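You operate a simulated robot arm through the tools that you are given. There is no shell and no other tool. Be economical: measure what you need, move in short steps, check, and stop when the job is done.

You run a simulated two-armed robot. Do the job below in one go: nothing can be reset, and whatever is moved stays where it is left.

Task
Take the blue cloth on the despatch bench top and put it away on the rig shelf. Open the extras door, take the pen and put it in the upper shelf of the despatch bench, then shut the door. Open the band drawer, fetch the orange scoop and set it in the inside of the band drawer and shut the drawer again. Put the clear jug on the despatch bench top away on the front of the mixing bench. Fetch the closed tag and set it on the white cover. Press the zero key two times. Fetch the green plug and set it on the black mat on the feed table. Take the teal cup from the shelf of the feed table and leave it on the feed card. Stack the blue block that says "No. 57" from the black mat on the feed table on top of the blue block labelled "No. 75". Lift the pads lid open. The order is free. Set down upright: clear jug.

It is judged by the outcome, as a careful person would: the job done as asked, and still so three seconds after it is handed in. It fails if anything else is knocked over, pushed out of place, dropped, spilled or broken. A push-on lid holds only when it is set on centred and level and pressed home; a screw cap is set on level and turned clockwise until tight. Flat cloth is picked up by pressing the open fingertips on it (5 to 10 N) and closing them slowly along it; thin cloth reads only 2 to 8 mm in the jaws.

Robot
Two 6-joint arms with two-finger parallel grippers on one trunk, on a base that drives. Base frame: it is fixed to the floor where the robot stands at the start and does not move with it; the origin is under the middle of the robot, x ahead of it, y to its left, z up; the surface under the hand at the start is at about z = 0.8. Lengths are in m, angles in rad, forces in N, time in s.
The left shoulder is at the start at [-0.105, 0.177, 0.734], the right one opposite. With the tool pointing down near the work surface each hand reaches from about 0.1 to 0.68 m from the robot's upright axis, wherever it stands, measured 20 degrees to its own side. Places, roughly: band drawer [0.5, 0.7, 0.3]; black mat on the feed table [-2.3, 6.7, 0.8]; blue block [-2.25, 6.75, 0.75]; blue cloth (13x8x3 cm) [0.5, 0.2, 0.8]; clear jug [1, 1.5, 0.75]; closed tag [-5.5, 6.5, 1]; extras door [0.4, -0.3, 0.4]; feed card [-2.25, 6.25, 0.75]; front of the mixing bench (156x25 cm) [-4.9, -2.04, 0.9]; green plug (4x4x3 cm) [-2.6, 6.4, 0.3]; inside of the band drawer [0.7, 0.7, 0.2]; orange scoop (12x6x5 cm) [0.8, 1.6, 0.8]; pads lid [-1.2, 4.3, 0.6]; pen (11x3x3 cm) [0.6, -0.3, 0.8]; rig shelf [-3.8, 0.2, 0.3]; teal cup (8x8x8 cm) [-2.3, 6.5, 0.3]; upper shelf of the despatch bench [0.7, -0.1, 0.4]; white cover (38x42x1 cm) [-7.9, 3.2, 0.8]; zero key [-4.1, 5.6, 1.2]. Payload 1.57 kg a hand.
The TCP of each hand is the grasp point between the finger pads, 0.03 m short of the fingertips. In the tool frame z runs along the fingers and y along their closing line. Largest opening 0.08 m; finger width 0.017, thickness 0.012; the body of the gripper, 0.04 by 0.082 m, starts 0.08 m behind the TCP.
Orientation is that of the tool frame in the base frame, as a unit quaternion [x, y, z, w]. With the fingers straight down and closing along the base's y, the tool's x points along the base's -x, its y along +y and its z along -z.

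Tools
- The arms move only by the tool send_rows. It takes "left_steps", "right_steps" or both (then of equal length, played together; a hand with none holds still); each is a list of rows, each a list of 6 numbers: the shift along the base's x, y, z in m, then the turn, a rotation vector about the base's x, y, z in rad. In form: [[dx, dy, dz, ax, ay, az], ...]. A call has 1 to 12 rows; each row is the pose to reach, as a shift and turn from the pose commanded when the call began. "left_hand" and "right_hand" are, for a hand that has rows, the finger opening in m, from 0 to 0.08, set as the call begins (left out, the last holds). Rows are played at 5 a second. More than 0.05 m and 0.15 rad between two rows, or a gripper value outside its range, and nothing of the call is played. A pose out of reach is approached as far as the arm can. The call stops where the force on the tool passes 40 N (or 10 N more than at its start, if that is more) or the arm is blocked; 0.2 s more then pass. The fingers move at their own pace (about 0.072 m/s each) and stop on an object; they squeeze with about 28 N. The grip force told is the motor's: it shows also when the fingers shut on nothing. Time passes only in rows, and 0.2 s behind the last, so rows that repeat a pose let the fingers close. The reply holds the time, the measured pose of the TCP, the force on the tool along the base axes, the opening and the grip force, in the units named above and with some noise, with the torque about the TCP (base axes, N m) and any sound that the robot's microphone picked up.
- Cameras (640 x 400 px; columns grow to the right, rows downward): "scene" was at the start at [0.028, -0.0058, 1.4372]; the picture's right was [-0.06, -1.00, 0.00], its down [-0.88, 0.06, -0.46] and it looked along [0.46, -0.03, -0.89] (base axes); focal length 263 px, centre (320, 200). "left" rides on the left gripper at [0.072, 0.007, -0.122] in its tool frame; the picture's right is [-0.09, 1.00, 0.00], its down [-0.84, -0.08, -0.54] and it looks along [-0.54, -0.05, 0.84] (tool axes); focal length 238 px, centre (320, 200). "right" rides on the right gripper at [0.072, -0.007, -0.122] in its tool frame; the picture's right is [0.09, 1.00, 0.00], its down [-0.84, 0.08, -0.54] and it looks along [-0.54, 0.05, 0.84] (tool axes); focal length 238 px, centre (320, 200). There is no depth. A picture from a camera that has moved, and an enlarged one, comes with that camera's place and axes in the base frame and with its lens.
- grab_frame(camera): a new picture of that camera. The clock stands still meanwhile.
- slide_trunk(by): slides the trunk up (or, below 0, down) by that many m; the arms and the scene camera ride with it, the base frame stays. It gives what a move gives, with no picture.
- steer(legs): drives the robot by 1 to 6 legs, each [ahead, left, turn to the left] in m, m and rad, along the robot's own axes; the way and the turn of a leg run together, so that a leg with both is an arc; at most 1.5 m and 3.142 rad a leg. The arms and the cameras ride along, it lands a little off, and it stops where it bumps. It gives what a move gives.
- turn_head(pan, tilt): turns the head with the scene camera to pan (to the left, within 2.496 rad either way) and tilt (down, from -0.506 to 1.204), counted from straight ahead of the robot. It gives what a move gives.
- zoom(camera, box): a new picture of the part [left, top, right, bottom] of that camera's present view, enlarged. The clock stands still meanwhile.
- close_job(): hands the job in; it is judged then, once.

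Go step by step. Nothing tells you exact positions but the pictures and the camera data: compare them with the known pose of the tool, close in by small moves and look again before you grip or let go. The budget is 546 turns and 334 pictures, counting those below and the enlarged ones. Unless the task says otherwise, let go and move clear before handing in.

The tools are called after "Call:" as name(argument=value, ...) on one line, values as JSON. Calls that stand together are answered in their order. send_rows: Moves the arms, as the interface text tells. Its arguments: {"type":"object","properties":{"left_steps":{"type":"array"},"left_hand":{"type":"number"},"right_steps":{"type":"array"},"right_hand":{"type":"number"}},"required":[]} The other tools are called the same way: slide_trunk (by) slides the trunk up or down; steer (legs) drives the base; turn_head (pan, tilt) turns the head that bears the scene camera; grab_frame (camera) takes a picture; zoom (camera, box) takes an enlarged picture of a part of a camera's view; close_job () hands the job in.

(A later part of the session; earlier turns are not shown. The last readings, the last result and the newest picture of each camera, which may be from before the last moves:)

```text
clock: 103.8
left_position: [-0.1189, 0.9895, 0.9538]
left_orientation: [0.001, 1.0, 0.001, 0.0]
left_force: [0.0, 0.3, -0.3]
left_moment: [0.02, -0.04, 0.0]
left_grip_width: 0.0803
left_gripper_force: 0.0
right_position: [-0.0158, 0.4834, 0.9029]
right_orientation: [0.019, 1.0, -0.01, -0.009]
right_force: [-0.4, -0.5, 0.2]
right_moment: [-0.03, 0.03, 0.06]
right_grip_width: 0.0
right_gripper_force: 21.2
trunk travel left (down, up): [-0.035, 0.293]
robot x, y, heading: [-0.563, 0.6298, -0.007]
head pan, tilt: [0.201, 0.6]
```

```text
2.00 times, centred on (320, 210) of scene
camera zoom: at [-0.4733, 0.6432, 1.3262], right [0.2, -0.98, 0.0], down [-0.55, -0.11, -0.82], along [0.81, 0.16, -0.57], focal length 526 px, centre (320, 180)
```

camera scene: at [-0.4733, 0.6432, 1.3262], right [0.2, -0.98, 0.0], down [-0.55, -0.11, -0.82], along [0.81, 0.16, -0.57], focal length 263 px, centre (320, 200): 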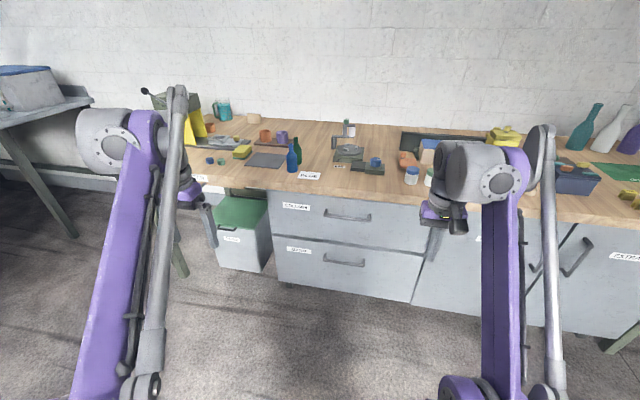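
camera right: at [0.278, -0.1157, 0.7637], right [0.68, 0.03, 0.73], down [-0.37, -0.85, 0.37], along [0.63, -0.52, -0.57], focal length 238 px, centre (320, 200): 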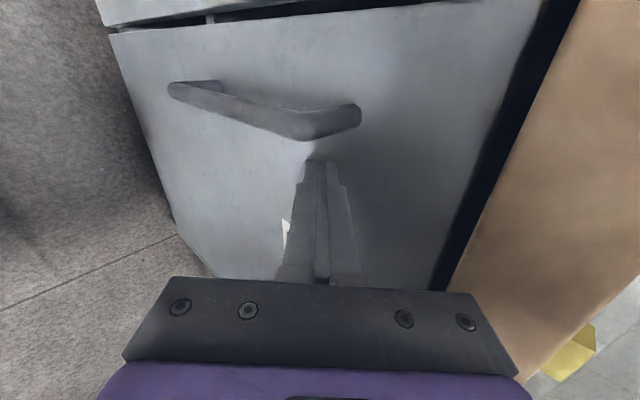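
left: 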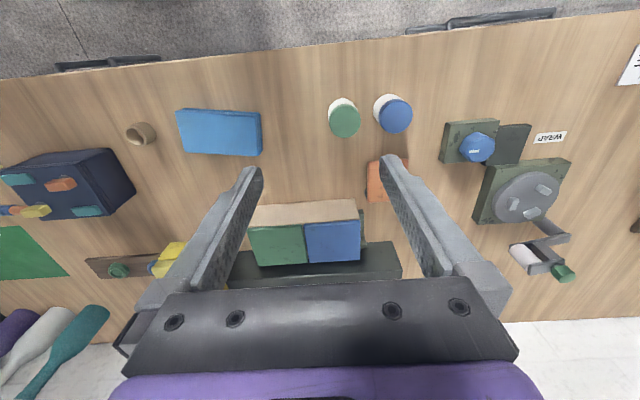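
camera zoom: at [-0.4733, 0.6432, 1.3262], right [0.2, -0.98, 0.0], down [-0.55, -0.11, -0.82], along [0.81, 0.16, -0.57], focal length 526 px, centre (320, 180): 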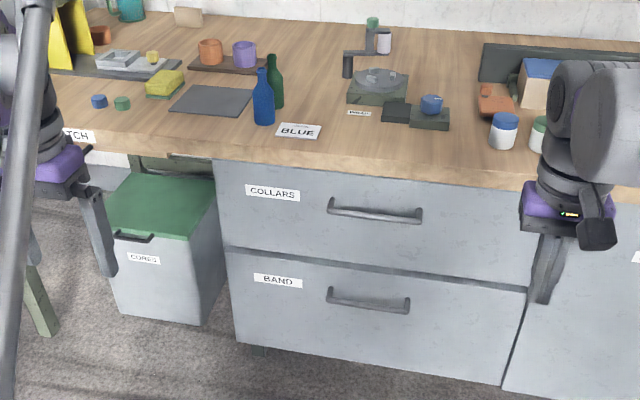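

Lower drawer is "BAND": handle about [0.36, 0.70, 0.42]. I'll fetch the orange scoop first; raising the trunk and driving left, and looking down at my base size.

Call:
slide_trunk(by=0.2)

Call:
steer(legs=[[0.2, 0.75, 0]])

Call:
turn_head(pan=0.1, tilt=0.8)

Call:
grab_frame(camera="scene")

Call:
turn_head(pan=0.0, tilt=1.2)

Call:
grab_frame(camera="scene")

```text
clock: 106.0
left_position: [-0.1175, 0.9898, 1.154]
left_orientation: [0.001, 1.0, 0.0, 0.0]
left_force: [-0.2, 0.6, 0.2]
left_moment: [-0.03, -0.01, 0.02]
left_grip_width: 0.0803
left_gripper_force: 0.1
right_position: [-0.0156, 0.4846, 1.102]
right_orientation: [0.02, 1.0, -0.009, -0.008]
right_force: [-0.7, 0.3, -0.4]
right_moment: [0.01, 0.02, 0.0]
right_grip_width: 0.0
right_gripper_force: 21.0
trunk travel left (down, up): [-0.235, 0.093]
robot x, y, heading: [-0.566, 0.6272, -0.002]
head pan, tilt: [0.201, 0.6]
```

```text
clock: 113.0
left_position: [0.076, 1.7488, 1.1545]
left_orientation: [-0.003, 1.0, 0.0, 0.0]
left_force: [-0.8, -1.0, 0.7]
left_moment: [0.0, 0.03, 0.03]
left_grip_width: 0.0801
left_gripper_force: 0.1
right_position: [0.1828, 1.2449, 1.1017]
right_orientation: [0.015, 1.0, -0.009, -0.007]
right_force: [-1.0, 0.0, 0.1]
right_moment: [-0.03, 0.02, 0.0]
right_grip_width: 0.0
right_gripper_force: 21.7
trunk travel left (down, up): [-0.235, 0.093]
robot x, y, heading: [-0.3674, 1.3827, 0.006]
head pan, tilt: [0.201, 0.6]
```

```text
clock: 113.8
left_position: [0.0763, 1.7492, 1.1543]
left_orientation: [-0.004, 1.0, 0.0, -0.001]
left_force: [-0.9, 0.3, -0.2]
left_moment: [0.0, -0.03, 0.0]
left_grip_width: 0.0801
left_gripper_force: 0.2
right_position: [0.1828, 1.2442, 1.1025]
right_orientation: [0.015, 1.0, -0.01, -0.008]
right_force: [0.0, 0.2, 0.1]
right_moment: [0.02, 0.01, -0.03]
right_grip_width: 0.0
right_gripper_force: 21.4
trunk travel left (down, up): [-0.235, 0.093]
robot x, y, heading: [-0.3658, 1.3836, 0.01]
head pan, tilt: [0.099, 0.799]
```

```text
284 pictures are left
camera scene: at [-0.326, 1.3898, 1.5164], right [0.11, -0.99, 0.0], down [-0.71, -0.08, -0.7], along [0.69, 0.07, -0.72], focal length 263 px, centre (320, 200)
```

scene: 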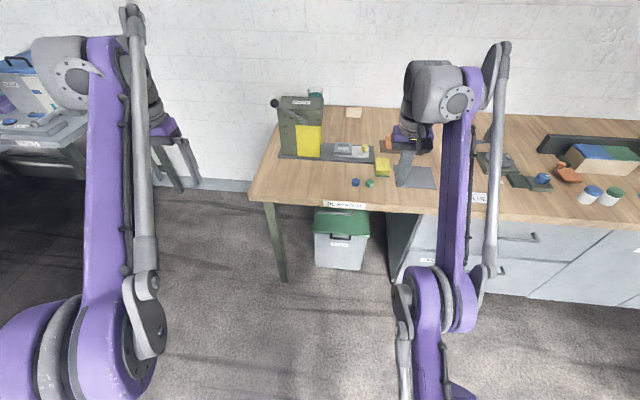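

```text
clock: 114.6
left_position: [0.0748, 1.7505, 1.154]
left_orientation: [-0.004, 1.0, 0.001, 0.0]
left_force: [1.0, 0.5, -0.4]
left_moment: [-0.02, -0.01, 0.0]
left_grip_width: 0.08
left_gripper_force: 0.0
right_position: [0.1824, 1.2449, 1.1028]
right_orientation: [0.015, 1.0, -0.009, -0.008]
right_force: [0.2, 0.3, 0.0]
right_moment: [0.01, 0.01, 0.04]
right_grip_width: 0.0002
right_gripper_force: 21.2
trunk travel left (down, up): [-0.235, 0.093]
robot x, y, heading: [-0.3646, 1.3872, 0.009]
head pan, tilt: [0.0, 1.201]
```

```text
283 pictures are left
camera scene: at [-0.3502, 1.3816, 1.4887], right [0.01, -1.0, 0.0], down [-0.93, -0.01, -0.36], along [0.36, 0.0, -0.93], focal length 263 px, centre (320, 200)
```

scene: 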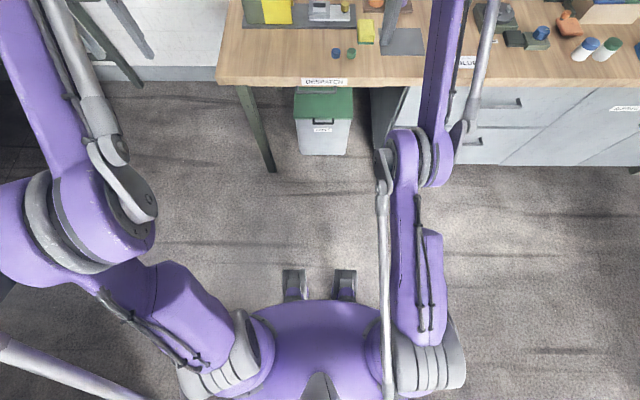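

My feet reach about 0.18 m ahead. The scoop is near [0.82, 1.53] beside a tall machine; I raise, bring the left hand inward and drive up to look with it.

Call:
slide_trunk(by=0.09)

Call:
send_rows(left_steps=[[0, -0.04, 0.02, 0, 0, 0], [0, -0.08, 0.02, 0, 0, 0], [0, -0.12, 0.02, 0, 0, 0], [0, -0.16, 0.02, 0, 0, 0], [0, -0.2, 0.02, 0, 0, 0]])

Call:
steer(legs=[[0.35, 0, 0]])

Call:
grab_frame(camera="left")

Call:
turn_head(pan=0.0, tilt=0.7)

Call:
grab_frame(camera="scene")

```text
clock: 115.9
left_position: [0.0747, 1.7496, 1.2444]
left_orientation: [-0.003, 1.0, 0.001, 0.0]
left_force: [-1.0, 1.0, 0.1]
left_moment: [-0.01, -0.02, -0.02]
left_grip_width: 0.08
left_gripper_force: 0.1
right_position: [0.2006, 1.2444, 1.2291]
right_orientation: [0.015, 1.0, -0.008, 0.019]
right_force: [0.3, 0.3, 0.2]
right_moment: [-0.02, -0.01, -0.02]
right_grip_width: 0.0
right_gripper_force: 21.8
trunk travel left (down, up): [-0.325, 0.003]
robot x, y, heading: [-0.3653, 1.3849, 0.013]
head pan, tilt: [0.0, 1.201]
```

```text
clock: 117.1
left_position: [0.0766, 1.5451, 1.2639]
left_orientation: [-0.003, 1.0, 0.0, -0.001]
left_force: [0.4, -0.9, 0.1]
left_moment: [0.01, 0.02, 0.03]
left_grip_width: 0.0801
left_gripper_force: 0.1
right_position: [0.2025, 1.2451, 1.2288]
right_orientation: [0.015, 1.0, -0.008, 0.019]
right_force: [-0.1, -0.3, -0.2]
right_moment: [0.01, -0.01, 0.0]
right_grip_width: 0.0
right_gripper_force: 21.5
trunk travel left (down, up): [-0.325, 0.003]
robot x, y, heading: [-0.3663, 1.3821, 0.003]
head pan, tilt: [0.0, 1.201]
```

```text
clock: 119.3
left_position: [0.4228, 1.548, 1.2646]
left_orientation: [-0.003, 1.0, -0.001, 0.001]
left_force: [1.1, 0.3, -1.7]
left_moment: [-0.02, -0.02, 0.03]
left_grip_width: 0.0801
left_gripper_force: 0.2
right_position: [0.5466, 1.246, 1.2286]
right_orientation: [0.016, 1.0, -0.009, 0.019]
right_force: [0.8, 0.5, -1.4]
right_moment: [0.03, 0.04, 0.02]
right_grip_width: 0.0004
right_gripper_force: 21.0
trunk travel left (down, up): [-0.325, 0.003]
robot x, y, heading: [-0.0191, 1.3844, 0.006]
head pan, tilt: [0.0, 1.201]
```

```text
282 pictures are left
camera left: at [0.3509, 1.554, 1.387], right [0.09, 1.0, 0.0], down [0.84, -0.07, 0.54], along [0.54, -0.05, -0.84], focal length 238 px, centre (320, 200)
```

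left: 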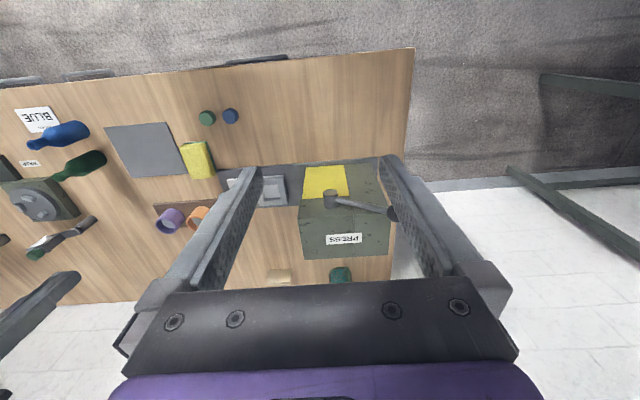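

```text
clock: 120.3
left_position: [0.4243, 1.5471, 1.2648]
left_orientation: [-0.003, 1.0, 0.0, 0.0]
left_force: [-0.4, 0.4, 0.3]
left_moment: [0.02, -0.02, 0.02]
left_grip_width: 0.0799
left_gripper_force: 0.1
right_position: [0.5488, 1.2454, 1.2292]
right_orientation: [0.016, 1.0, -0.01, 0.021]
right_force: [-0.5, 1.0, 0.0]
right_moment: [0.0, 0.01, 0.0]
right_grip_width: 0.0002
right_gripper_force: 21.5
trunk travel left (down, up): [-0.325, 0.003]
robot x, y, heading: [-0.0171, 1.3841, 0.008]
head pan, tilt: [0.0, 0.7]
```

```text
281 pictures are left
camera scene: at [0.0218, 1.3836, 1.6199], right [0.0, -1.0, 0.0], down [-0.64, 0.0, -0.76], along [0.76, 0.0, -0.64], focal length 263 px, centre (320, 200)
```

scene: 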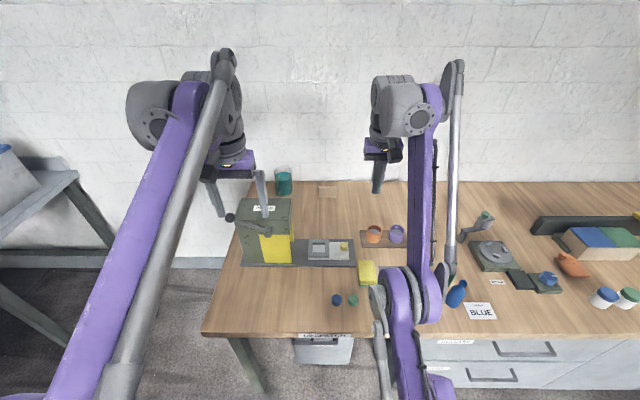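

The scoop and jug stand behind the press, best reached from the bench's left end. I back off, go left and look at the gap there.

Call:
steer(legs=[[-0.45, 0, 0], [0, 0.7, 0]])

Call:
grab_frame(camera="scene")

```text
clock: 129.2
left_position: [-0.0296, 2.2475, 1.2643]
left_orientation: [-0.002, 1.0, 0.0, 0.0]
left_force: [-0.5, -0.3, -1.1]
left_moment: [0.0, 0.02, 0.02]
left_grip_width: 0.0801
left_gripper_force: 0.0
right_position: [0.0946, 1.9449, 1.2283]
right_orientation: [0.016, 1.0, -0.008, 0.02]
right_force: [-0.4, 0.0, -0.6]
right_moment: [0.01, 0.0, 0.01]
right_grip_width: 0.0
right_gripper_force: 21.0
trunk travel left (down, up): [-0.325, 0.003]
robot x, y, heading: [-0.4747, 2.0835, 0.006]
head pan, tilt: [0.0, 0.7]
```

```text
280 pictures are left
camera scene: at [-0.4312, 2.0829, 1.6199], right [0.0, -1.0, 0.0], down [-0.64, 0.0, -0.76], along [0.76, 0.0, -0.64], focal length 263 px, centre (320, 200)
```

scene: 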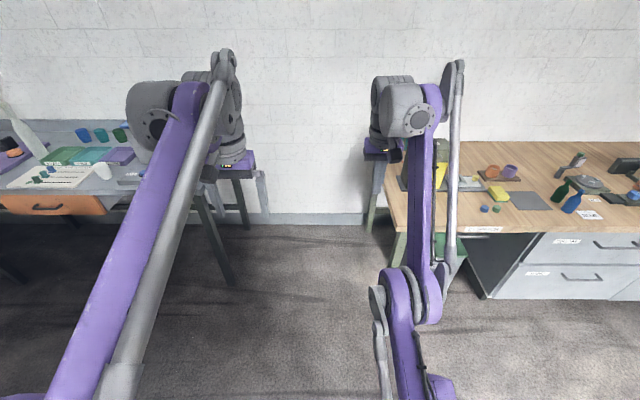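

The gap is about 0.8 m wide. I turn right to face the bench's left end and slide sideways into the gap.

Call:
steer(legs=[[0, 0, -1.571], [0, 0.6, 0]])

Call:
grab_frame(camera="scene")

```text
clock: 138.8
left_position: [0.3043, 1.6532, 1.264]
left_orientation: [0.702, 0.712, 0.0, 0.0]
left_force: [0.6, 0.5, 1.0]
left_moment: [0.0, -0.02, -0.01]
left_grip_width: 0.08
left_gripper_force: 0.1
right_position: [0.004, 1.5258, 1.2285]
right_orientation: [0.714, 0.7, -0.02, 0.006]
right_force: [0.3, -0.3, 0.9]
right_moment: [0.01, -0.01, 0.03]
right_grip_width: 0.0
right_gripper_force: 21.6
trunk travel left (down, up): [-0.325, 0.003]
robot x, y, heading: [0.1373, 2.096, -1.555]
head pan, tilt: [0.0, 0.7]
```

```text
279 pictures are left
camera scene: at [0.1388, 2.0522, 1.6199], right [-1.0, -0.02, 0.0], down [-0.01, 0.64, -0.76], along [0.01, -0.76, -0.64], focal length 263 px, centre (320, 200)
```

scene: 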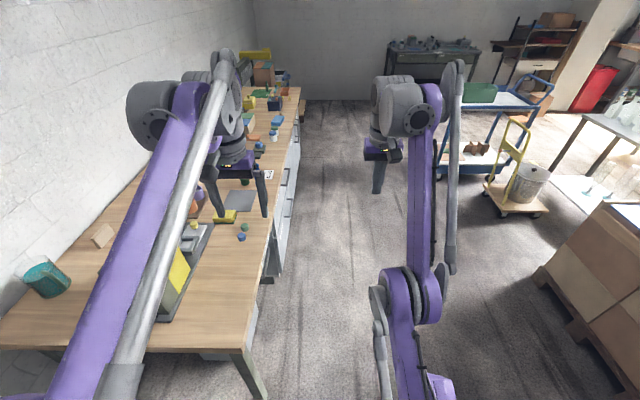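

Call:
steer(legs=[[0, 0.55, 0]])

Call:
turn_head(pan=0.25, tilt=0.9)

Call:
grab_frame(camera="scene")

Call:
grab_frame(camera="left")

```text
clock: 144.1
left_position: [0.8477, 1.6618, 1.2648]
left_orientation: [0.701, 0.713, 0.0, 0.0]
left_force: [-0.1, -0.1, 0.6]
left_moment: [-0.03, -0.01, 0.02]
left_grip_width: 0.0801
left_gripper_force: 0.0
right_position: [0.5479, 1.5343, 1.2284]
right_orientation: [0.714, 0.7, -0.021, 0.008]
right_force: [-0.8, -0.2, 0.3]
right_moment: [-0.03, 0.01, -0.01]
right_grip_width: 0.0
right_gripper_force: 21.4
trunk travel left (down, up): [-0.325, 0.003]
robot x, y, heading: [0.6774, 2.1026, -1.558]
head pan, tilt: [0.0, 0.7]
```

```text
clock: 144.8
left_position: [0.847, 1.6623, 1.2633]
left_orientation: [0.701, 0.713, 0.001, 0.0]
left_force: [0.3, 0.4, -0.3]
left_moment: [-0.03, 0.01, -0.03]
left_grip_width: 0.0801
left_gripper_force: 0.1
right_position: [0.5487, 1.5348, 1.2296]
right_orientation: [0.714, 0.7, -0.021, 0.007]
right_force: [0.7, -0.4, 0.5]
right_moment: [-0.02, 0.01, 0.01]
right_grip_width: 0.0
right_gripper_force: 21.5
trunk travel left (down, up): [-0.325, 0.003]
robot x, y, heading: [0.6817, 2.1014, -1.553]
head pan, tilt: [0.25, 0.901]
```

```text
278 pictures are left
camera scene: at [0.6999, 2.0734, 1.6038], right [-0.96, -0.26, 0.0], down [-0.21, 0.76, -0.62], along [0.16, -0.6, -0.78], focal length 263 px, centre (320, 200)
```

scene: 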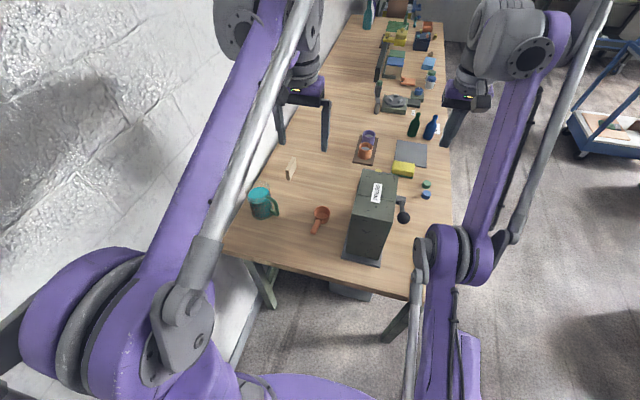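

```text
277 pictures are left
camera left: at [0.8533, 1.7347, 1.3873], right [1.0, -0.07, 0.0], down [-0.06, -0.84, 0.54], along [-0.04, -0.54, -0.84], focal length 238 px, centre (320, 200)
```

left: 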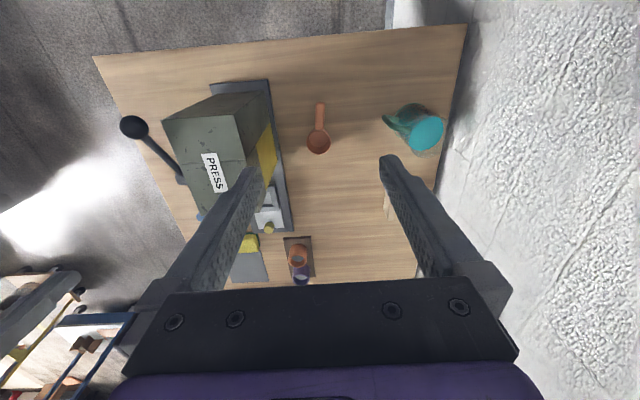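

The scoop's bowl is at [0.836, 1.536], its handle towards me to [0.845, 1.63]; the jug is at about [1.1, 1.54]. I lower the left hand over the scoop's handle.

Call:
send_rows(left_steps=[[0, -0.015, -0.045, 0, 0, 0], [-0.003, -0.03, -0.09, 0, 0, 0], [-0.005, -0.045, -0.135, 0, 0, 0], [-0.005, -0.06, -0.18, 0, 0, 0], [-0.005, -0.06, -0.23, 0, 0, 0], [-0.005, -0.06, -0.28, 0, 0, 0], [-0.005, -0.06, -0.31, 0, 0, 0]], left_hand=0.05)

Call:
grab_frame(camera="left")

```text
clock: 146.4
left_position: [0.8424, 1.6028, 0.9532]
left_orientation: [0.701, 0.713, 0.0, 0.0]
left_force: [-0.2, 0.1, -0.1]
left_moment: [0.0, -0.01, 0.01]
left_grip_width: 0.05
left_gripper_force: 0.0
right_position: [0.5475, 1.5331, 1.2284]
right_orientation: [0.714, 0.7, -0.02, 0.008]
right_force: [-0.2, -0.3, -0.1]
right_moment: [0.01, 0.01, 0.01]
right_grip_width: 0.0
right_gripper_force: 21.3
trunk travel left (down, up): [-0.325, 0.003]
robot x, y, heading: [0.6799, 2.1053, -1.55]
head pan, tilt: [0.25, 0.901]
```

```text
276 pictures are left
camera left: at [0.8485, 1.6743, 1.0767], right [1.0, -0.07, 0.0], down [-0.06, -0.84, 0.54], along [-0.04, -0.54, -0.84], focal length 238 px, centre (320, 200)
```

left: 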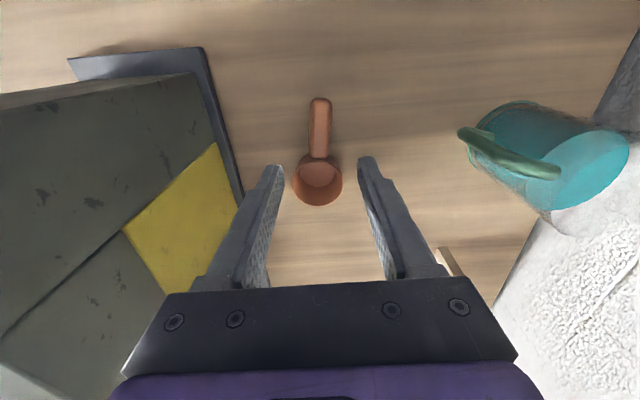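

Call:
send_rows(left_steps=[[0, 0, -0.04, 0, 0, 0], [0, 0, -0.075, 0, 0, 0], [0, 0, -0.09, 0, 0, 0]])

Call:
grab_frame(camera="left")

```text
clock: 147.2
left_position: [0.8433, 1.6022, 0.8645]
left_orientation: [0.701, 0.713, 0.0, 0.0]
left_force: [0.2, -0.2, 0.1]
left_moment: [-0.02, -0.02, 0.01]
left_grip_width: 0.05
left_gripper_force: 0.0
right_position: [0.5474, 1.5352, 1.2289]
right_orientation: [0.714, 0.7, -0.021, 0.008]
right_force: [-0.3, 0.2, -0.8]
right_moment: [0.02, -0.01, -0.02]
right_grip_width: 0.0002
right_gripper_force: 21.1
trunk travel left (down, up): [-0.325, 0.003]
robot x, y, heading: [0.6783, 2.1039, -1.55]
head pan, tilt: [0.25, 0.901]
```

```text
275 pictures are left
camera left: at [0.8478, 1.6742, 0.9868], right [1.0, -0.07, 0.0], down [-0.06, -0.84, 0.54], along [-0.04, -0.54, -0.84], focal length 238 px, centre (320, 200)
```

left: 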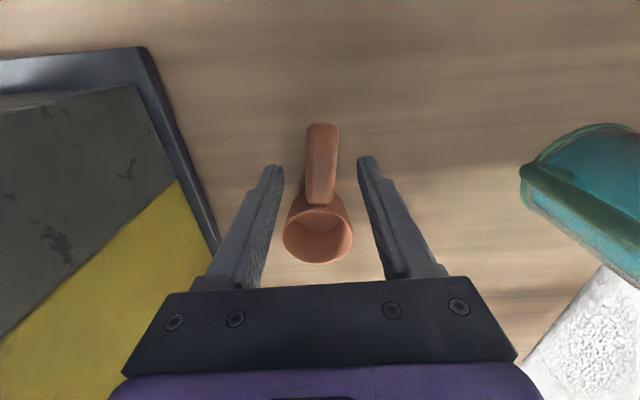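

Call:
send_rows(left_steps=[[0, 0, -0.015, 0, 0, 0], [0, 0, -0.03, 0, 0, 0]])

Call:
send_rows(left_steps=[[0, 0, 0, 0, 0, 0], [0, 0, 0, 0, 0, 0], [0, 0, 0, 0, 0, 0]], left_hand=0.0)

Call:
grab_frame(camera="left")

```text
clock: 147.8
left_position: [0.8436, 1.6017, 0.8344]
left_orientation: [0.701, 0.713, -0.001, 0.001]
left_force: [-0.5, 0.1, 0.5]
left_moment: [0.0, -0.01, -0.03]
left_grip_width: 0.0502
left_gripper_force: 0.0
right_position: [0.5485, 1.5344, 1.2294]
right_orientation: [0.714, 0.699, -0.021, 0.006]
right_force: [-0.3, -0.1, -0.6]
right_moment: [-0.01, 0.01, -0.03]
right_grip_width: 0.0002
right_gripper_force: 21.3
trunk travel left (down, up): [-0.325, 0.003]
robot x, y, heading: [0.6797, 2.1053, -1.553]
head pan, tilt: [0.25, 0.901]
```

```text
clock: 148.6
left_position: [0.8432, 1.6015, 0.8342]
left_orientation: [0.701, 0.713, 0.0, -0.001]
left_force: [-0.2, 0.2, 0.4]
left_moment: [0.03, -0.03, -0.01]
left_grip_width: 0.0211
left_gripper_force: 28.0
right_position: [0.5479, 1.5356, 1.229]
right_orientation: [0.714, 0.7, -0.02, 0.007]
right_force: [-0.1, 0.2, 0.3]
right_moment: [-0.01, -0.04, -0.03]
right_grip_width: 0.0
right_gripper_force: 21.0
trunk travel left (down, up): [-0.325, 0.003]
robot x, y, heading: [0.6777, 2.1013, -1.553]
head pan, tilt: [0.25, 0.901]
```

```text
274 pictures are left
camera left: at [0.8479, 1.6733, 0.9575], right [1.0, -0.07, 0.0], down [-0.06, -0.84, 0.54], along [-0.04, -0.54, -0.84], focal length 238 px, centre (320, 200)
```

left: 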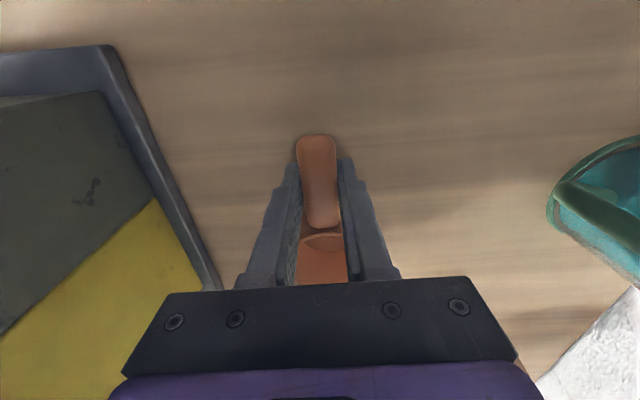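

Scoop gripped by its handle. I lift it and drive back out of the gap.

Call:
send_rows(left_steps=[[0, 0, 0.04, 0, 0, 0], [0, 0, 0.09, 0, 0, 0], [0, 0, 0.14, 0, 0, 0], [0, 0, 0.19, 0, 0, 0], [0, 0.01, 0.24, 0, 0, 0], [0, 0.02, 0.29, 0, 0, 0], [0, 0.03, 0.34, 0, 0, 0], [0, 0.04, 0.39, 0, 0, 0], [0, 0.06, 0.42, 0, 0, 0]])

Call:
steer(legs=[[0, -1.2, 0], [0, 0, 1.555]])

Call:
grab_frame(camera="left")

```text
refused: row 5 steps farther than a row can; nothing moved
```

```text
clock: 151.0
left_position: [0.768, 1.6007, 0.8337]
left_orientation: [0.697, 0.717, 0.003, 0.002]
left_force: [4.8, -0.3, -0.5]
left_moment: [0.0, 0.62, -0.1]
left_grip_width: 0.0212
left_gripper_force: 28.2
right_position: [0.4673, 1.5318, 1.2297]
right_orientation: [0.712, 0.702, -0.02, 0.007]
right_force: [0.2, -1.1, -0.2]
right_moment: [0.0, 0.0, 0.01]
right_grip_width: 0.0
right_gripper_force: 21.8
trunk travel left (down, up): [-0.325, 0.003]
robot x, y, heading: [0.6011, 2.1051, -1.55]
head pan, tilt: [0.25, 0.901]
stopped in leg 1: the robot was blocked; the commanded pose is now the measured one
```

```text
273 pictures are left
camera left: at [0.7713, 1.6725, 0.9577], right [1.0, -0.06, 0.01], down [-0.06, -0.84, 0.54], along [-0.03, -0.54, -0.84], focal length 238 px, centre (320, 200)
```

left: 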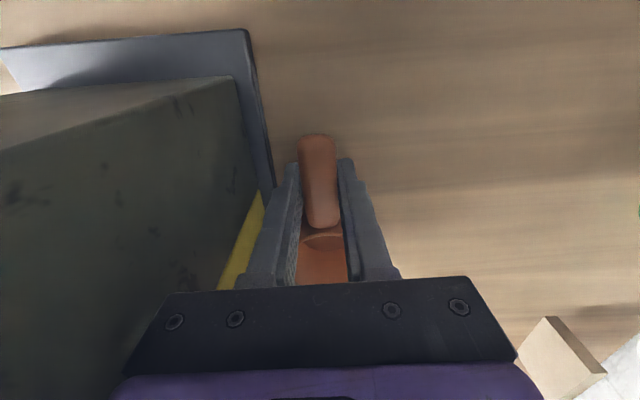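

The lift row was refused and the drive stopped lightly against the press's base plate; the press looks unmoved. I step the hand away from it, then lift properly.

Call:
send_rows(left_steps=[[0.02, 0, 0, 0, 0, 0], [0.04, 0, 0.01, 0, 0, 0], [0.06, 0, 0.04, 0, 0, 0], [0.06, 0, 0.09, 0, 0, 0], [0.06, 0, 0.14, 0, 0, 0], [0.06, 0, 0.18, 0, 0, 0], [0.06, 0.01, 0.22, 0, 0, 0], [0.06, 0.02, 0.26, 0, 0, 0], [0.06, 0.03, 0.3, 0, 0, 0], [0.06, 0.04, 0.34, 0, 0, 0], [0.06, 0.05, 0.38, 0, 0, 0], [0.06, 0.06, 0.42, 0, 0, 0]])

Call:
grab_frame(camera="left")

```text
clock: 153.6
left_position: [0.8275, 1.6611, 1.2557]
left_orientation: [0.697, 0.717, 0.002, 0.002]
left_force: [0.5, 0.4, -1.0]
left_moment: [0.03, 0.01, -0.03]
left_grip_width: 0.0209
left_gripper_force: 27.9
right_position: [0.4667, 1.5328, 1.2292]
right_orientation: [0.713, 0.701, -0.021, 0.008]
right_force: [0.6, -0.8, -0.5]
right_moment: [0.03, -0.01, 0.01]
right_grip_width: 0.0
right_gripper_force: 21.1
trunk travel left (down, up): [-0.325, 0.003]
robot x, y, heading: [0.6001, 2.1025, -1.549]
head pan, tilt: [0.25, 0.901]
```

```text
272 pictures are left
camera left: at [0.8309, 1.7335, 1.3791], right [1.0, -0.07, 0.01], down [-0.06, -0.84, 0.54], along [-0.03, -0.54, -0.84], focal length 238 px, centre (320, 200)
```

left: 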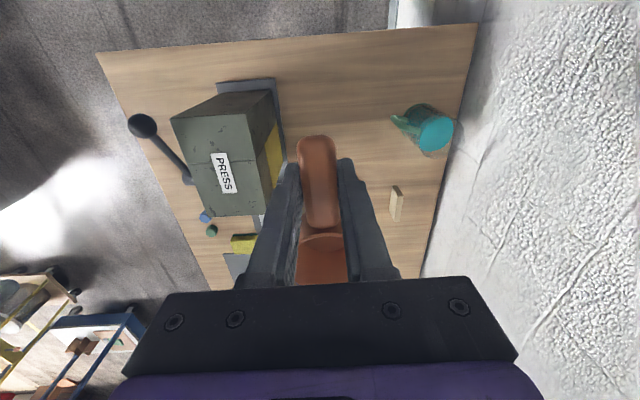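

Now I drive out, turn and go to the band drawer.

Call:
steer(legs=[[0, -1.15, 0], [0, 0, 1.549], [0, -1.35, 0]])

Call:
turn_head(pan=0.0, tilt=0.7)

Call:
grab_frame(camera="scene")

```text
clock: 179.2
left_position: [-0.0769, 1.0088, 1.2561]
left_orientation: [-0.028, 1.0, 0.003, 0.0]
left_force: [0.1, 0.3, -0.6]
left_moment: [-0.01, 0.01, 0.0]
left_grip_width: 0.0213
left_gripper_force: 28.0
right_position: [0.0626, 0.6524, 1.2289]
right_orientation: [-0.006, 1.0, -0.009, 0.02]
right_force: [0.7, 0.7, -0.5]
right_moment: [-0.02, -0.01, 0.03]
right_grip_width: 0.0002
right_gripper_force: 21.4
trunk travel left (down, up): [-0.325, 0.003]
robot x, y, heading: [-0.508, 0.7654, 0.044]
head pan, tilt: [0.25, 0.901]
```

```text
clock: 179.9
left_position: [-0.0753, 1.0076, 1.2555]
left_orientation: [-0.027, 1.0, 0.003, 0.0]
left_force: [-0.6, 1.0, -0.7]
left_moment: [0.0, 0.03, -0.02]
left_grip_width: 0.021
left_gripper_force: 27.8
right_position: [0.0632, 0.651, 1.2292]
right_orientation: [-0.007, 1.0, -0.008, 0.02]
right_force: [-0.5, 0.1, -0.1]
right_moment: [-0.01, -0.01, 0.03]
right_grip_width: 0.0
right_gripper_force: 21.0
trunk travel left (down, up): [-0.325, 0.003]
robot x, y, heading: [-0.5107, 0.7647, 0.048]
head pan, tilt: [0.0, 0.7]
```

```text
271 pictures are left
camera scene: at [-0.4687, 0.7653, 1.6199], right [0.05, -1.0, 0.0], down [-0.64, -0.03, -0.76], along [0.76, 0.04, -0.64], focal length 263 px, centre (320, 200)
```

scene: 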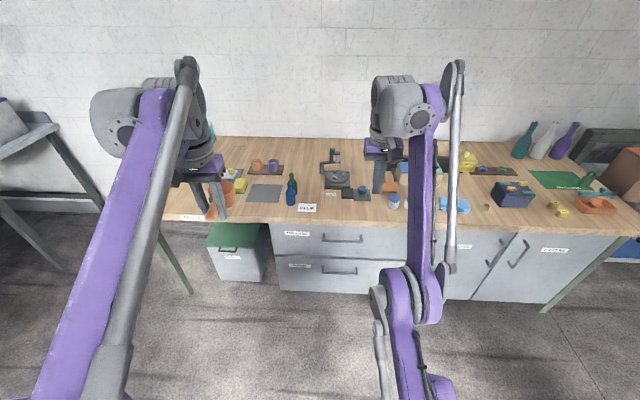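

Robot stands before the drawers. I lower the trunk, square up, and turn the right hand for a forward grip with vertical closing.

Call:
slide_trunk(by=-0.31)

Call:
steer(legs=[[0, -0.02, -0.046]])

Call:
send_rows(right_steps=[[0, 0, -0.02, 0, 0, -0.14], [0, 0, -0.04, 0, 0, -0.28], [0, 0, -0.06, 0, 0, -0.42], [0, 0, -0.08, 0, 0, -0.56], [0, 0, -0.1, 0, 0, -0.7], [0, 0, -0.12, 0, 0, -0.84], [0, 0, -0.14, 0, 0, -0.98], [0, 0, -0.16, 0, 0, -1.12], [0, 0, -0.18, 0, 0, -1.26], [0, 0, -0.2, 0, 0, -1.4], [0, 0, -0.22, 0, 0, -1.5], [0, 0, -0.22, 0, 0, -1.56]])

Call:
send_rows(right_steps=[[-0.01, 0, -0.02, 0, -0.14, 0], [-0.02, 0, -0.04, 0, -0.28, 0], [-0.03, 0, -0.06, 0, -0.42, 0], [-0.04, 0, -0.08, 0, -0.56, 0], [-0.05, 0, -0.1, 0, -0.7, 0], [-0.05, 0, -0.12, 0, -0.84, 0], [-0.05, 0, -0.14, 0, -0.98, 0], [-0.05, 0, -0.16, 0, -1.12, 0], [-0.05, 0, -0.18, 0, -1.26, 0], [-0.05, 0, -0.2, 0, -1.4, 0]], right_hand=0.07)

Call:
grab_frame(camera="right")

```text
clock: 183.0
left_position: [-0.0757, 1.0068, 0.9459]
left_orientation: [-0.028, 1.0, 0.004, 0.001]
left_force: [0.8, 0.1, -0.8]
left_moment: [0.0, 0.01, -0.02]
left_grip_width: 0.0211
left_gripper_force: 27.7
right_position: [0.0669, 0.6511, 0.8361]
right_orientation: [-0.007, 0.999, -0.011, -0.043]
right_force: [-0.5, -0.6, 0.3]
right_moment: [0.02, 0.0, 0.01]
right_grip_width: 0.0
right_gripper_force: 21.5
trunk travel left (down, up): [-0.015, 0.313]
robot x, y, heading: [-0.5111, 0.7645, 0.049]
head pan, tilt: [0.0, 0.7]
```

```text
clock: 183.9
left_position: [-0.064, 0.9685, 0.9463]
left_orientation: [-0.005, 1.0, 0.003, 0.0]
left_force: [-0.4, -0.5, -0.2]
left_moment: [0.02, -0.01, 0.0]
left_grip_width: 0.0208
left_gripper_force: 28.0
right_position: [0.0605, 0.6052, 0.8347]
right_orientation: [0.015, 0.999, -0.01, -0.042]
right_force: [0.0, -0.3, -0.3]
right_moment: [0.03, 0.0, -0.02]
right_grip_width: 0.0
right_gripper_force: 21.7
trunk travel left (down, up): [-0.015, 0.313]
robot x, y, heading: [-0.5098, 0.742, 0.004]
head pan, tilt: [0.0, 0.7]
```

```text
clock: 186.5
left_position: [-0.0652, 0.9692, 0.945]
left_orientation: [-0.006, 1.0, 0.003, 0.0]
left_force: [0.5, 0.4, -0.3]
left_moment: [-0.01, 0.01, -0.02]
left_grip_width: 0.021
left_gripper_force: 28.0
right_position: [0.0782, 0.6061, 0.6756]
right_orientation: [0.714, 0.698, 0.022, -0.038]
right_force: [-0.5, 1.3, 0.9]
right_moment: [0.01, 0.0, 0.0]
right_grip_width: 0.0003
right_gripper_force: 21.1
right hand out of reach, approached as far as the arm can: row 5, 6, 7, 8, 9, 10, 11, 12
trunk travel left (down, up): [-0.015, 0.313]
robot x, y, heading: [-0.5101, 0.7451, 0.009]
head pan, tilt: [0.0, 0.7]
```

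```text
clock: 188.7
left_position: [-0.0644, 0.969, 0.9462]
left_orientation: [-0.005, 1.0, 0.003, 0.0]
left_force: [0.6, -0.3, -0.8]
left_moment: [0.01, -0.01, 0.04]
left_grip_width: 0.021
left_gripper_force: 28.5
right_position: [0.2946, 0.637, 0.8501]
right_orientation: [0.532, 0.561, 0.475, 0.42]
right_force: [-0.3, -0.7, -0.8]
right_moment: [0.01, -0.01, 0.01]
right_grip_width: 0.07
right_gripper_force: 0.1
right hand out of reach, approached as far as the arm can: row 1, 2, 3, 4, 5, 6, 7, 8, 9, 10
trunk travel left (down, up): [-0.015, 0.313]
robot x, y, heading: [-0.5106, 0.7457, 0.005]
head pan, tilt: [0.0, 0.7]
```

```text
270 pictures are left
camera right: at [0.1695, 0.6989, 0.8702], right [0.19, 0.07, 0.98], down [-0.45, -0.88, 0.15], along [0.87, -0.47, -0.13], focal length 238 px, centre (320, 200)
```

right: 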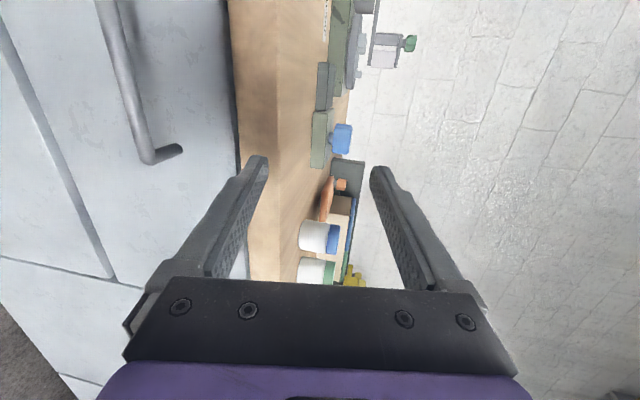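

The hand points forward but ended high. I draw it back from the bench and lower it to handle height.

Call:
send_rows(right_steps=[[-0.05, 0, 0, 0, 0, 0], [-0.1, 0, 0, 0, 0, 0], [-0.14, 0, -0.03, 0, 0, 0], [-0.17, 0, -0.07, 0, 0, 0], [-0.18, 0, -0.12, 0, 0, 0], [-0.18, 0, -0.17, 0, 0, 0], [-0.18, 0, -0.22, 0, 0, 0], [-0.18, 0, -0.27, 0, 0, 0], [-0.18, 0, -0.32, 0, 0, 0], [-0.18, 0, -0.36, 0, 0, 0], [-0.18, 0, -0.4, 0, 0, 0]])

Call:
grab_frame(camera="right")

```text
refused: row 5 steps farther than a row can; nothing moved
```

```text
269 pictures are left
camera right: at [0.1695, 0.6989, 0.8702], right [0.19, 0.07, 0.98], down [-0.45, -0.88, 0.15], along [0.87, -0.47, -0.13], focal length 238 px, centre (320, 200)
```

right: 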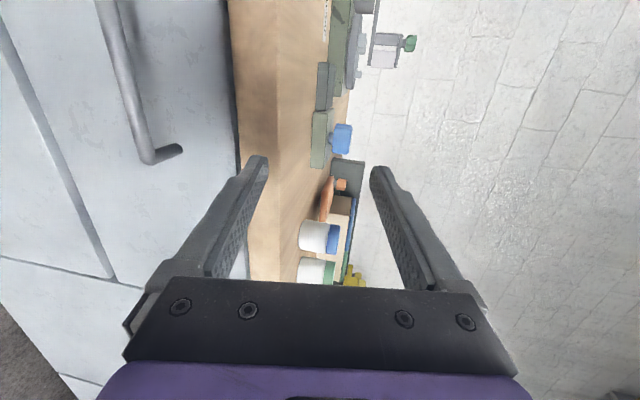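

Call:
send_rows(right_steps=[[-0.045, 0, 0, 0, 0, 0], [-0.09, 0, 0, 0, 0, 0], [-0.13, 0, -0.02, 0, 0, 0], [-0.16, 0, -0.05, 0, 0, 0], [-0.18, 0, -0.09, 0, 0, 0], [-0.18, 0, -0.135, 0, 0, 0], [-0.18, 0, -0.18, 0, 0, 0], [-0.18, 0, -0.225, 0, 0, 0], [-0.18, 0, -0.27, 0, 0, 0], [-0.18, 0, -0.315, 0, 0, 0], [-0.18, 0, -0.36, 0, 0, 0], [-0.18, 0, -0.4, 0, 0, 0]])

Call:
grab_frame(camera="right")

```text
clock: 191.3
left_position: [-0.0632, 0.968, 0.9461]
left_orientation: [-0.006, 1.0, 0.003, 0.0]
left_force: [1.2, -0.2, -1.5]
left_moment: [0.01, -0.01, 0.01]
left_grip_width: 0.0212
left_gripper_force: 27.8
right_position: [0.2959, 0.6374, 0.8526]
right_orientation: [0.531, 0.56, 0.476, 0.421]
right_force: [0.8, -0.1, 0.0]
right_moment: [-0.01, -0.01, -0.05]
right_grip_width: 0.0698
right_gripper_force: 0.1
right hand out of reach, approached as far as the arm can: row 1, 2, 3, 4, 5, 6, 7, 8, 9, 10, 11, 12
trunk travel left (down, up): [-0.015, 0.313]
robot x, y, heading: [-0.5099, 0.7438, 0.008]
head pan, tilt: [0.0, 0.7]
```

```text
268 pictures are left
camera right: at [0.1696, 0.6989, 0.8705], right [0.18, 0.07, 0.98], down [-0.45, -0.88, 0.15], along [0.88, -0.47, -0.13], focal length 238 px, centre (320, 200)
```

right: 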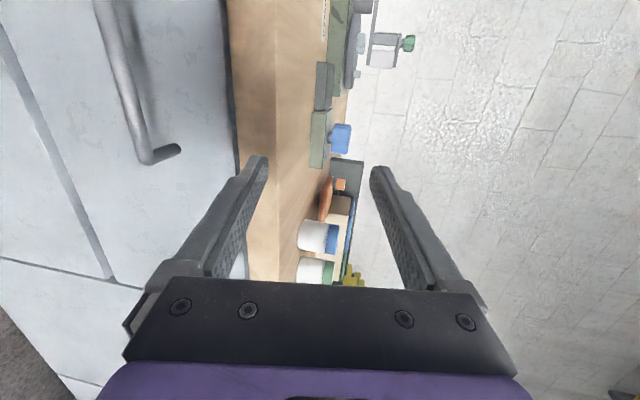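

The arm is stuck at a joint limit. I back off and unwind the pitch first.

Call:
steer(legs=[[-0.2, 0, 0]])

Call:
send_rows(right_steps=[[-0.02, -0.02, 0, 0, 0.12, 0], [-0.04, -0.04, 0, 0, 0.24, 0], [-0.06, -0.06, 0, 0, 0.36, 0], [-0.08, -0.08, 0, 0, 0.48, 0], [-0.1, -0.1, 0, 0, 0.6, 0], [-0.12, -0.12, 0, 0, 0.72, 0], [-0.14, -0.14, 0, 0, 0.84, 0], [-0.16, -0.15, 0, 0, 0.96, 0], [-0.18, -0.16, 0, 0, 1.08, 0], [-0.19, -0.16, 0, 0, 1.2, 0]])

```text
clock: 192.9
left_position: [-0.2631, 0.967, 0.9447]
left_orientation: [-0.004, 1.0, 0.004, 0.0]
left_force: [0.5, 0.0, -0.7]
left_moment: [-0.01, -0.05, 0.03]
left_grip_width: 0.0207
left_gripper_force: 28.1
right_position: [0.0962, 0.636, 0.852]
right_orientation: [0.532, 0.558, 0.476, 0.422]
right_force: [-0.2, 0.1, 0.1]
right_moment: [0.01, 0.02, 0.02]
right_grip_width: 0.0699
right_gripper_force: 0.0
trunk travel left (down, up): [-0.015, 0.313]
robot x, y, heading: [-0.712, 0.7442, 0.004]
head pan, tilt: [0.0, 0.7]
```

```text
clock: 195.1
left_position: [-0.2632, 0.9673, 0.9461]
left_orientation: [-0.005, 1.0, 0.004, 0.0]
left_force: [0.5, -0.4, -0.8]
left_moment: [0.0, 0.07, 0.0]
left_grip_width: 0.021
left_gripper_force: 27.9
right_position: [-0.0943, 0.475, 0.8519]
right_orientation: [0.707, 0.7, 0.093, 0.032]
right_force: [-0.5, -0.5, -0.1]
right_moment: [0.0, 0.0, -0.02]
right_grip_width: 0.0701
right_gripper_force: 0.0
right hand out of reach, approached as far as the arm can: row 1, 2, 3, 4, 5, 6, 7, 8
trunk travel left (down, up): [-0.015, 0.313]
robot x, y, heading: [-0.7098, 0.746, 0.004]
head pan, tilt: [0.0, 0.7]
```

Call:
send_rows(right_steps=[[-0.01, 0, -0.04, 0, 0, 0], [-0.02, 0, -0.08, 0, 0, 0], [-0.03, 0, -0.12, 0, 0, 0], [-0.045, 0, -0.12, 0, -0.13, 0], [-0.06, 0, -0.12, 0, -0.26, 0], [-0.075, 0, -0.12, 0, -0.39, 0], [-0.09, 0, -0.12, 0, -0.52, 0], [-0.1, 0, -0.12, 0, -0.65, 0], [-0.11, 0, -0.13, 0, -0.78, 0], [-0.12, 0, -0.15, 0, -0.91, 0], [-0.13, 0, -0.17, 0, -1.04, 0], [-0.14, 0, -0.19, 0, -1.16, 0]])

Call:
send_rows(right_steps=[[0, 0.02, -0.04, 0, 0, 0], [0, 0.04, -0.08, 0, 0, 0], [0, 0.06, -0.12, 0, 0, 0], [0, 0.08, -0.16, 0, 0, 0], [0, 0.1, -0.2, 0, 0, 0], [0.0, 0.12, -0.22, 0, 0, 0]])

Call:
grab_frame(camera="right")

```text
clock: 197.7
left_position: [-0.2634, 0.9665, 0.9462]
left_orientation: [-0.004, 1.0, 0.004, 0.0]
left_force: [0.1, -0.6, -0.8]
left_moment: [-0.02, 0.03, -0.03]
left_grip_width: 0.0213
left_gripper_force: 28.4
right_position: [0.0507, 0.3552, 0.853]
right_orientation: [0.542, 0.569, 0.464, 0.41]
right_force: [0.1, -0.2, 0.5]
right_moment: [-0.01, -0.01, 0.0]
right_grip_width: 0.0698
right_gripper_force: 0.1
right hand out of reach, approached as far as the arm can: row 1, 2, 3, 4, 5, 6, 7, 8, 9, 10, 11, 12
trunk travel left (down, up): [-0.015, 0.313]
robot x, y, heading: [-0.7073, 0.7454, -0.001]
head pan, tilt: [0.0, 0.7]
```

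```text
clock: 199.1
left_position: [-0.2616, 0.9658, 0.9447]
left_orientation: [-0.004, 1.0, 0.003, 0.0]
left_force: [-0.6, 0.4, 0.2]
left_moment: [0.02, 0.03, -0.03]
left_grip_width: 0.0208
left_gripper_force: 28.4
right_position: [0.0845, 0.4648, 0.8465]
right_orientation: [0.541, 0.568, 0.466, 0.409]
right_force: [-0.4, 0.0, 0.9]
right_moment: [0.0, 0.0, 0.02]
right_grip_width: 0.07
right_gripper_force: 0.1
right hand out of reach, approached as far as the arm can: row 1, 2, 3, 4, 5, 6
trunk travel left (down, up): [-0.015, 0.313]
robot x, y, heading: [-0.7101, 0.7411, 0.003]
head pan, tilt: [0.0, 0.7]
```

```text
267 pictures are left
camera right: at [-0.0406, 0.5261, 0.8696], right [0.23, 0.07, 0.97], down [-0.44, -0.88, 0.17], along [0.87, -0.47, -0.17], focal length 238 px, centre (320, 200)
```

right: 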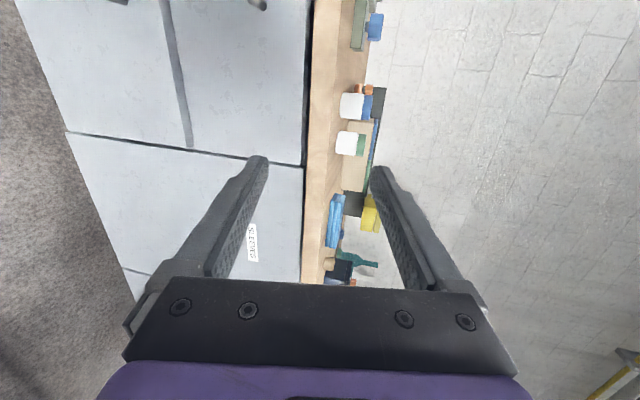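

Call:
turn_head(pan=-0.4, tilt=0.8)

Call:
grab_frame(camera="scene")

```text
clock: 199.9
left_position: [-0.2628, 0.9662, 0.9466]
left_orientation: [-0.005, 1.0, 0.003, 0.0]
left_force: [-0.3, 1.1, -0.8]
left_moment: [0.0, 0.04, 0.0]
left_grip_width: 0.0211
left_gripper_force: 27.6
right_position: [0.0838, 0.4646, 0.8465]
right_orientation: [0.542, 0.567, 0.466, 0.409]
right_force: [-0.7, -0.2, -1.3]
right_moment: [-0.01, 0.03, 0.01]
right_grip_width: 0.0697
right_gripper_force: 0.0
trunk travel left (down, up): [-0.015, 0.313]
robot x, y, heading: [-0.7089, 0.746, 0.0]
head pan, tilt: [-0.4, 0.799]
```

```text
266 pictures are left
camera scene: at [-0.626, 0.7114, 1.2914], right [-0.39, -0.92, 0.0], down [-0.66, 0.28, -0.7], along [0.64, -0.27, -0.72], focal length 263 px, centre (320, 200)
```

scene: 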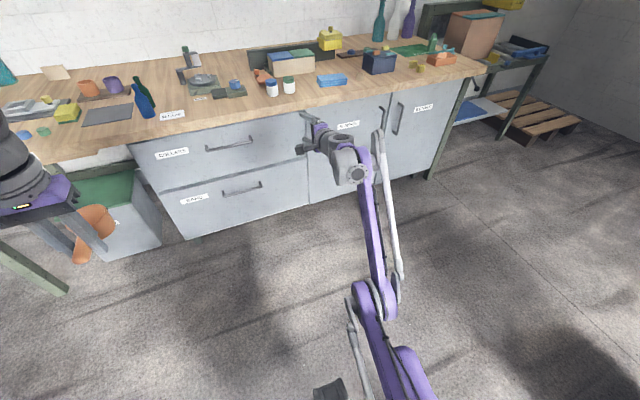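

Call:
send_rows(right_steps=[[0, 0, 0, 0, 0, 0]])

```text
clock: 200.3
left_position: [-0.262, 0.9658, 0.9458]
left_orientation: [-0.004, 1.0, 0.004, 0.0]
left_force: [-0.6, 0.1, -1.1]
left_moment: [-0.01, 0.01, -0.02]
left_grip_width: 0.0208
left_gripper_force: 27.5
right_position: [0.0841, 0.4635, 0.8456]
right_orientation: [0.541, 0.568, 0.465, 0.409]
right_force: [0.7, 0.0, -0.2]
right_moment: [0.01, 0.03, 0.02]
right_grip_width: 0.0699
right_gripper_force: 0.1
trunk travel left (down, up): [-0.015, 0.313]
robot x, y, heading: [-0.7065, 0.744, 0.004]
head pan, tilt: [-0.4, 0.799]
```

The right arm has got into an awkward fold. I bring it back to its start-like pose: unpitch while drawing in.

Call:
send_rows(right_steps=[[-0.03, 0.0, 0.0, 0, 0.12, 0], [-0.06, 0.0, 0.0, 0, 0.24, 0], [-0.09, 0.0, 0.01, 0, 0.36, 0], [-0.12, 0.0, 0.02, 0, 0.48, 0], [-0.15, 0.0, 0.03, 0, 0.6, 0], [-0.18, 0.0, 0.04, 0, 0.72, 0], [-0.21, 0.0, 0.05, 0, 0.84, 0], [-0.24, 0.0, 0.06, 0, 0.96, 0], [-0.27, 0.0, 0.06, 0, 1.08, 0], [-0.3, 0.02, 0.06, 0, 1.2, 0], [-0.32, 0.04, 0.06, 0, 1.32, 0], [-0.34, 0.06, 0.06, 0, 1.4, 0]])

Call:
send_rows(right_steps=[[0, 0.01, 0, 0, 0, 0.13], [0, 0.02, 0, 0, 0, 0.26], [0, 0.03, 0, 0, 0, 0.39], [0, 0.04, 0, 0, 0, 0.52], [0, 0.05, 0, 0, 0, 0.65], [0, 0.06, 0, 0, 0, 0.78], [0, 0.07, 0, 0, 0, 0.91], [0, 0.08, 0, 0, 0, 1.04], [0, 0.09, 0, 0, 0, 1.17], [0, 0.1, 0, 0, 0, 1.3], [0, 0.11, 0, 0, 0, 1.43], [0, 0.12, 0, 0, 0, 1.56]])

Call:
grab_frame(camera="scene")

```text
clock: 202.9
left_position: [-0.2616, 0.967, 0.9458]
left_orientation: [-0.004, 1.0, 0.003, 0.0]
left_force: [0.1, -0.3, -1.2]
left_moment: [0.0, 0.02, 0.04]
left_grip_width: 0.0208
left_gripper_force: 28.3
right_position: [-0.2059, 0.52, 0.9362]
right_orientation: [0.714, 0.699, 0.011, -0.048]
right_force: [-0.2, -0.3, -0.9]
right_moment: [-0.03, 0.02, -0.02]
right_grip_width: 0.0699
right_gripper_force: 0.1
right hand out of reach, approached as far as the arm can: row 1, 2, 3, 4, 5, 6, 7, 8, 9, 10, 11, 12
trunk travel left (down, up): [-0.015, 0.313]
robot x, y, heading: [-0.7145, 0.744, 0.001]
head pan, tilt: [-0.4, 0.799]
```

```text
clock: 205.6
left_position: [-0.2631, 0.9663, 0.9456]
left_orientation: [-0.004, 1.0, 0.004, 0.0]
left_force: [0.1, 0.8, -1.6]
left_moment: [0.01, 0.02, 0.02]
left_grip_width: 0.0211
left_gripper_force: 27.7
right_position: [-0.2113, 0.6376, 0.9317]
right_orientation: [0.015, 0.999, -0.03, -0.043]
right_force: [-0.1, 0.5, -0.3]
right_moment: [0.02, -0.01, 0.02]
right_grip_width: 0.0699
right_gripper_force: 0.1
right hand out of reach, approached as far as the arm can: row 1, 3, 4, 5, 6, 7, 8, 9, 10, 11, 12
trunk travel left (down, up): [-0.015, 0.313]
robot x, y, heading: [-0.7043, 0.7453, 0.009]
head pan, tilt: [-0.4, 0.799]
```

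```text
265 pictures are left
camera scene: at [-0.6261, 0.7115, 1.2914], right [-0.39, -0.92, 0.0], down [-0.66, 0.28, -0.7], along [0.64, -0.27, -0.72], focal length 263 px, centre (320, 200)
```

scene: 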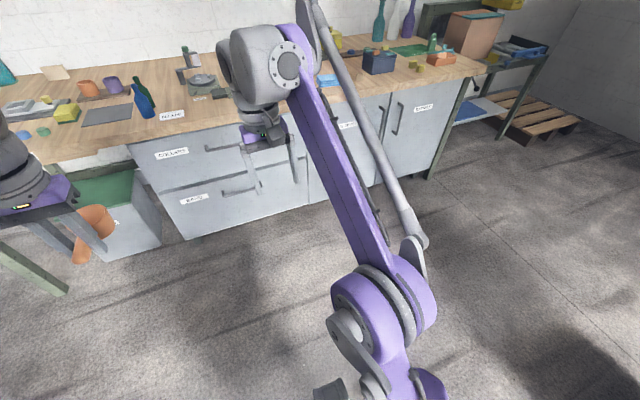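

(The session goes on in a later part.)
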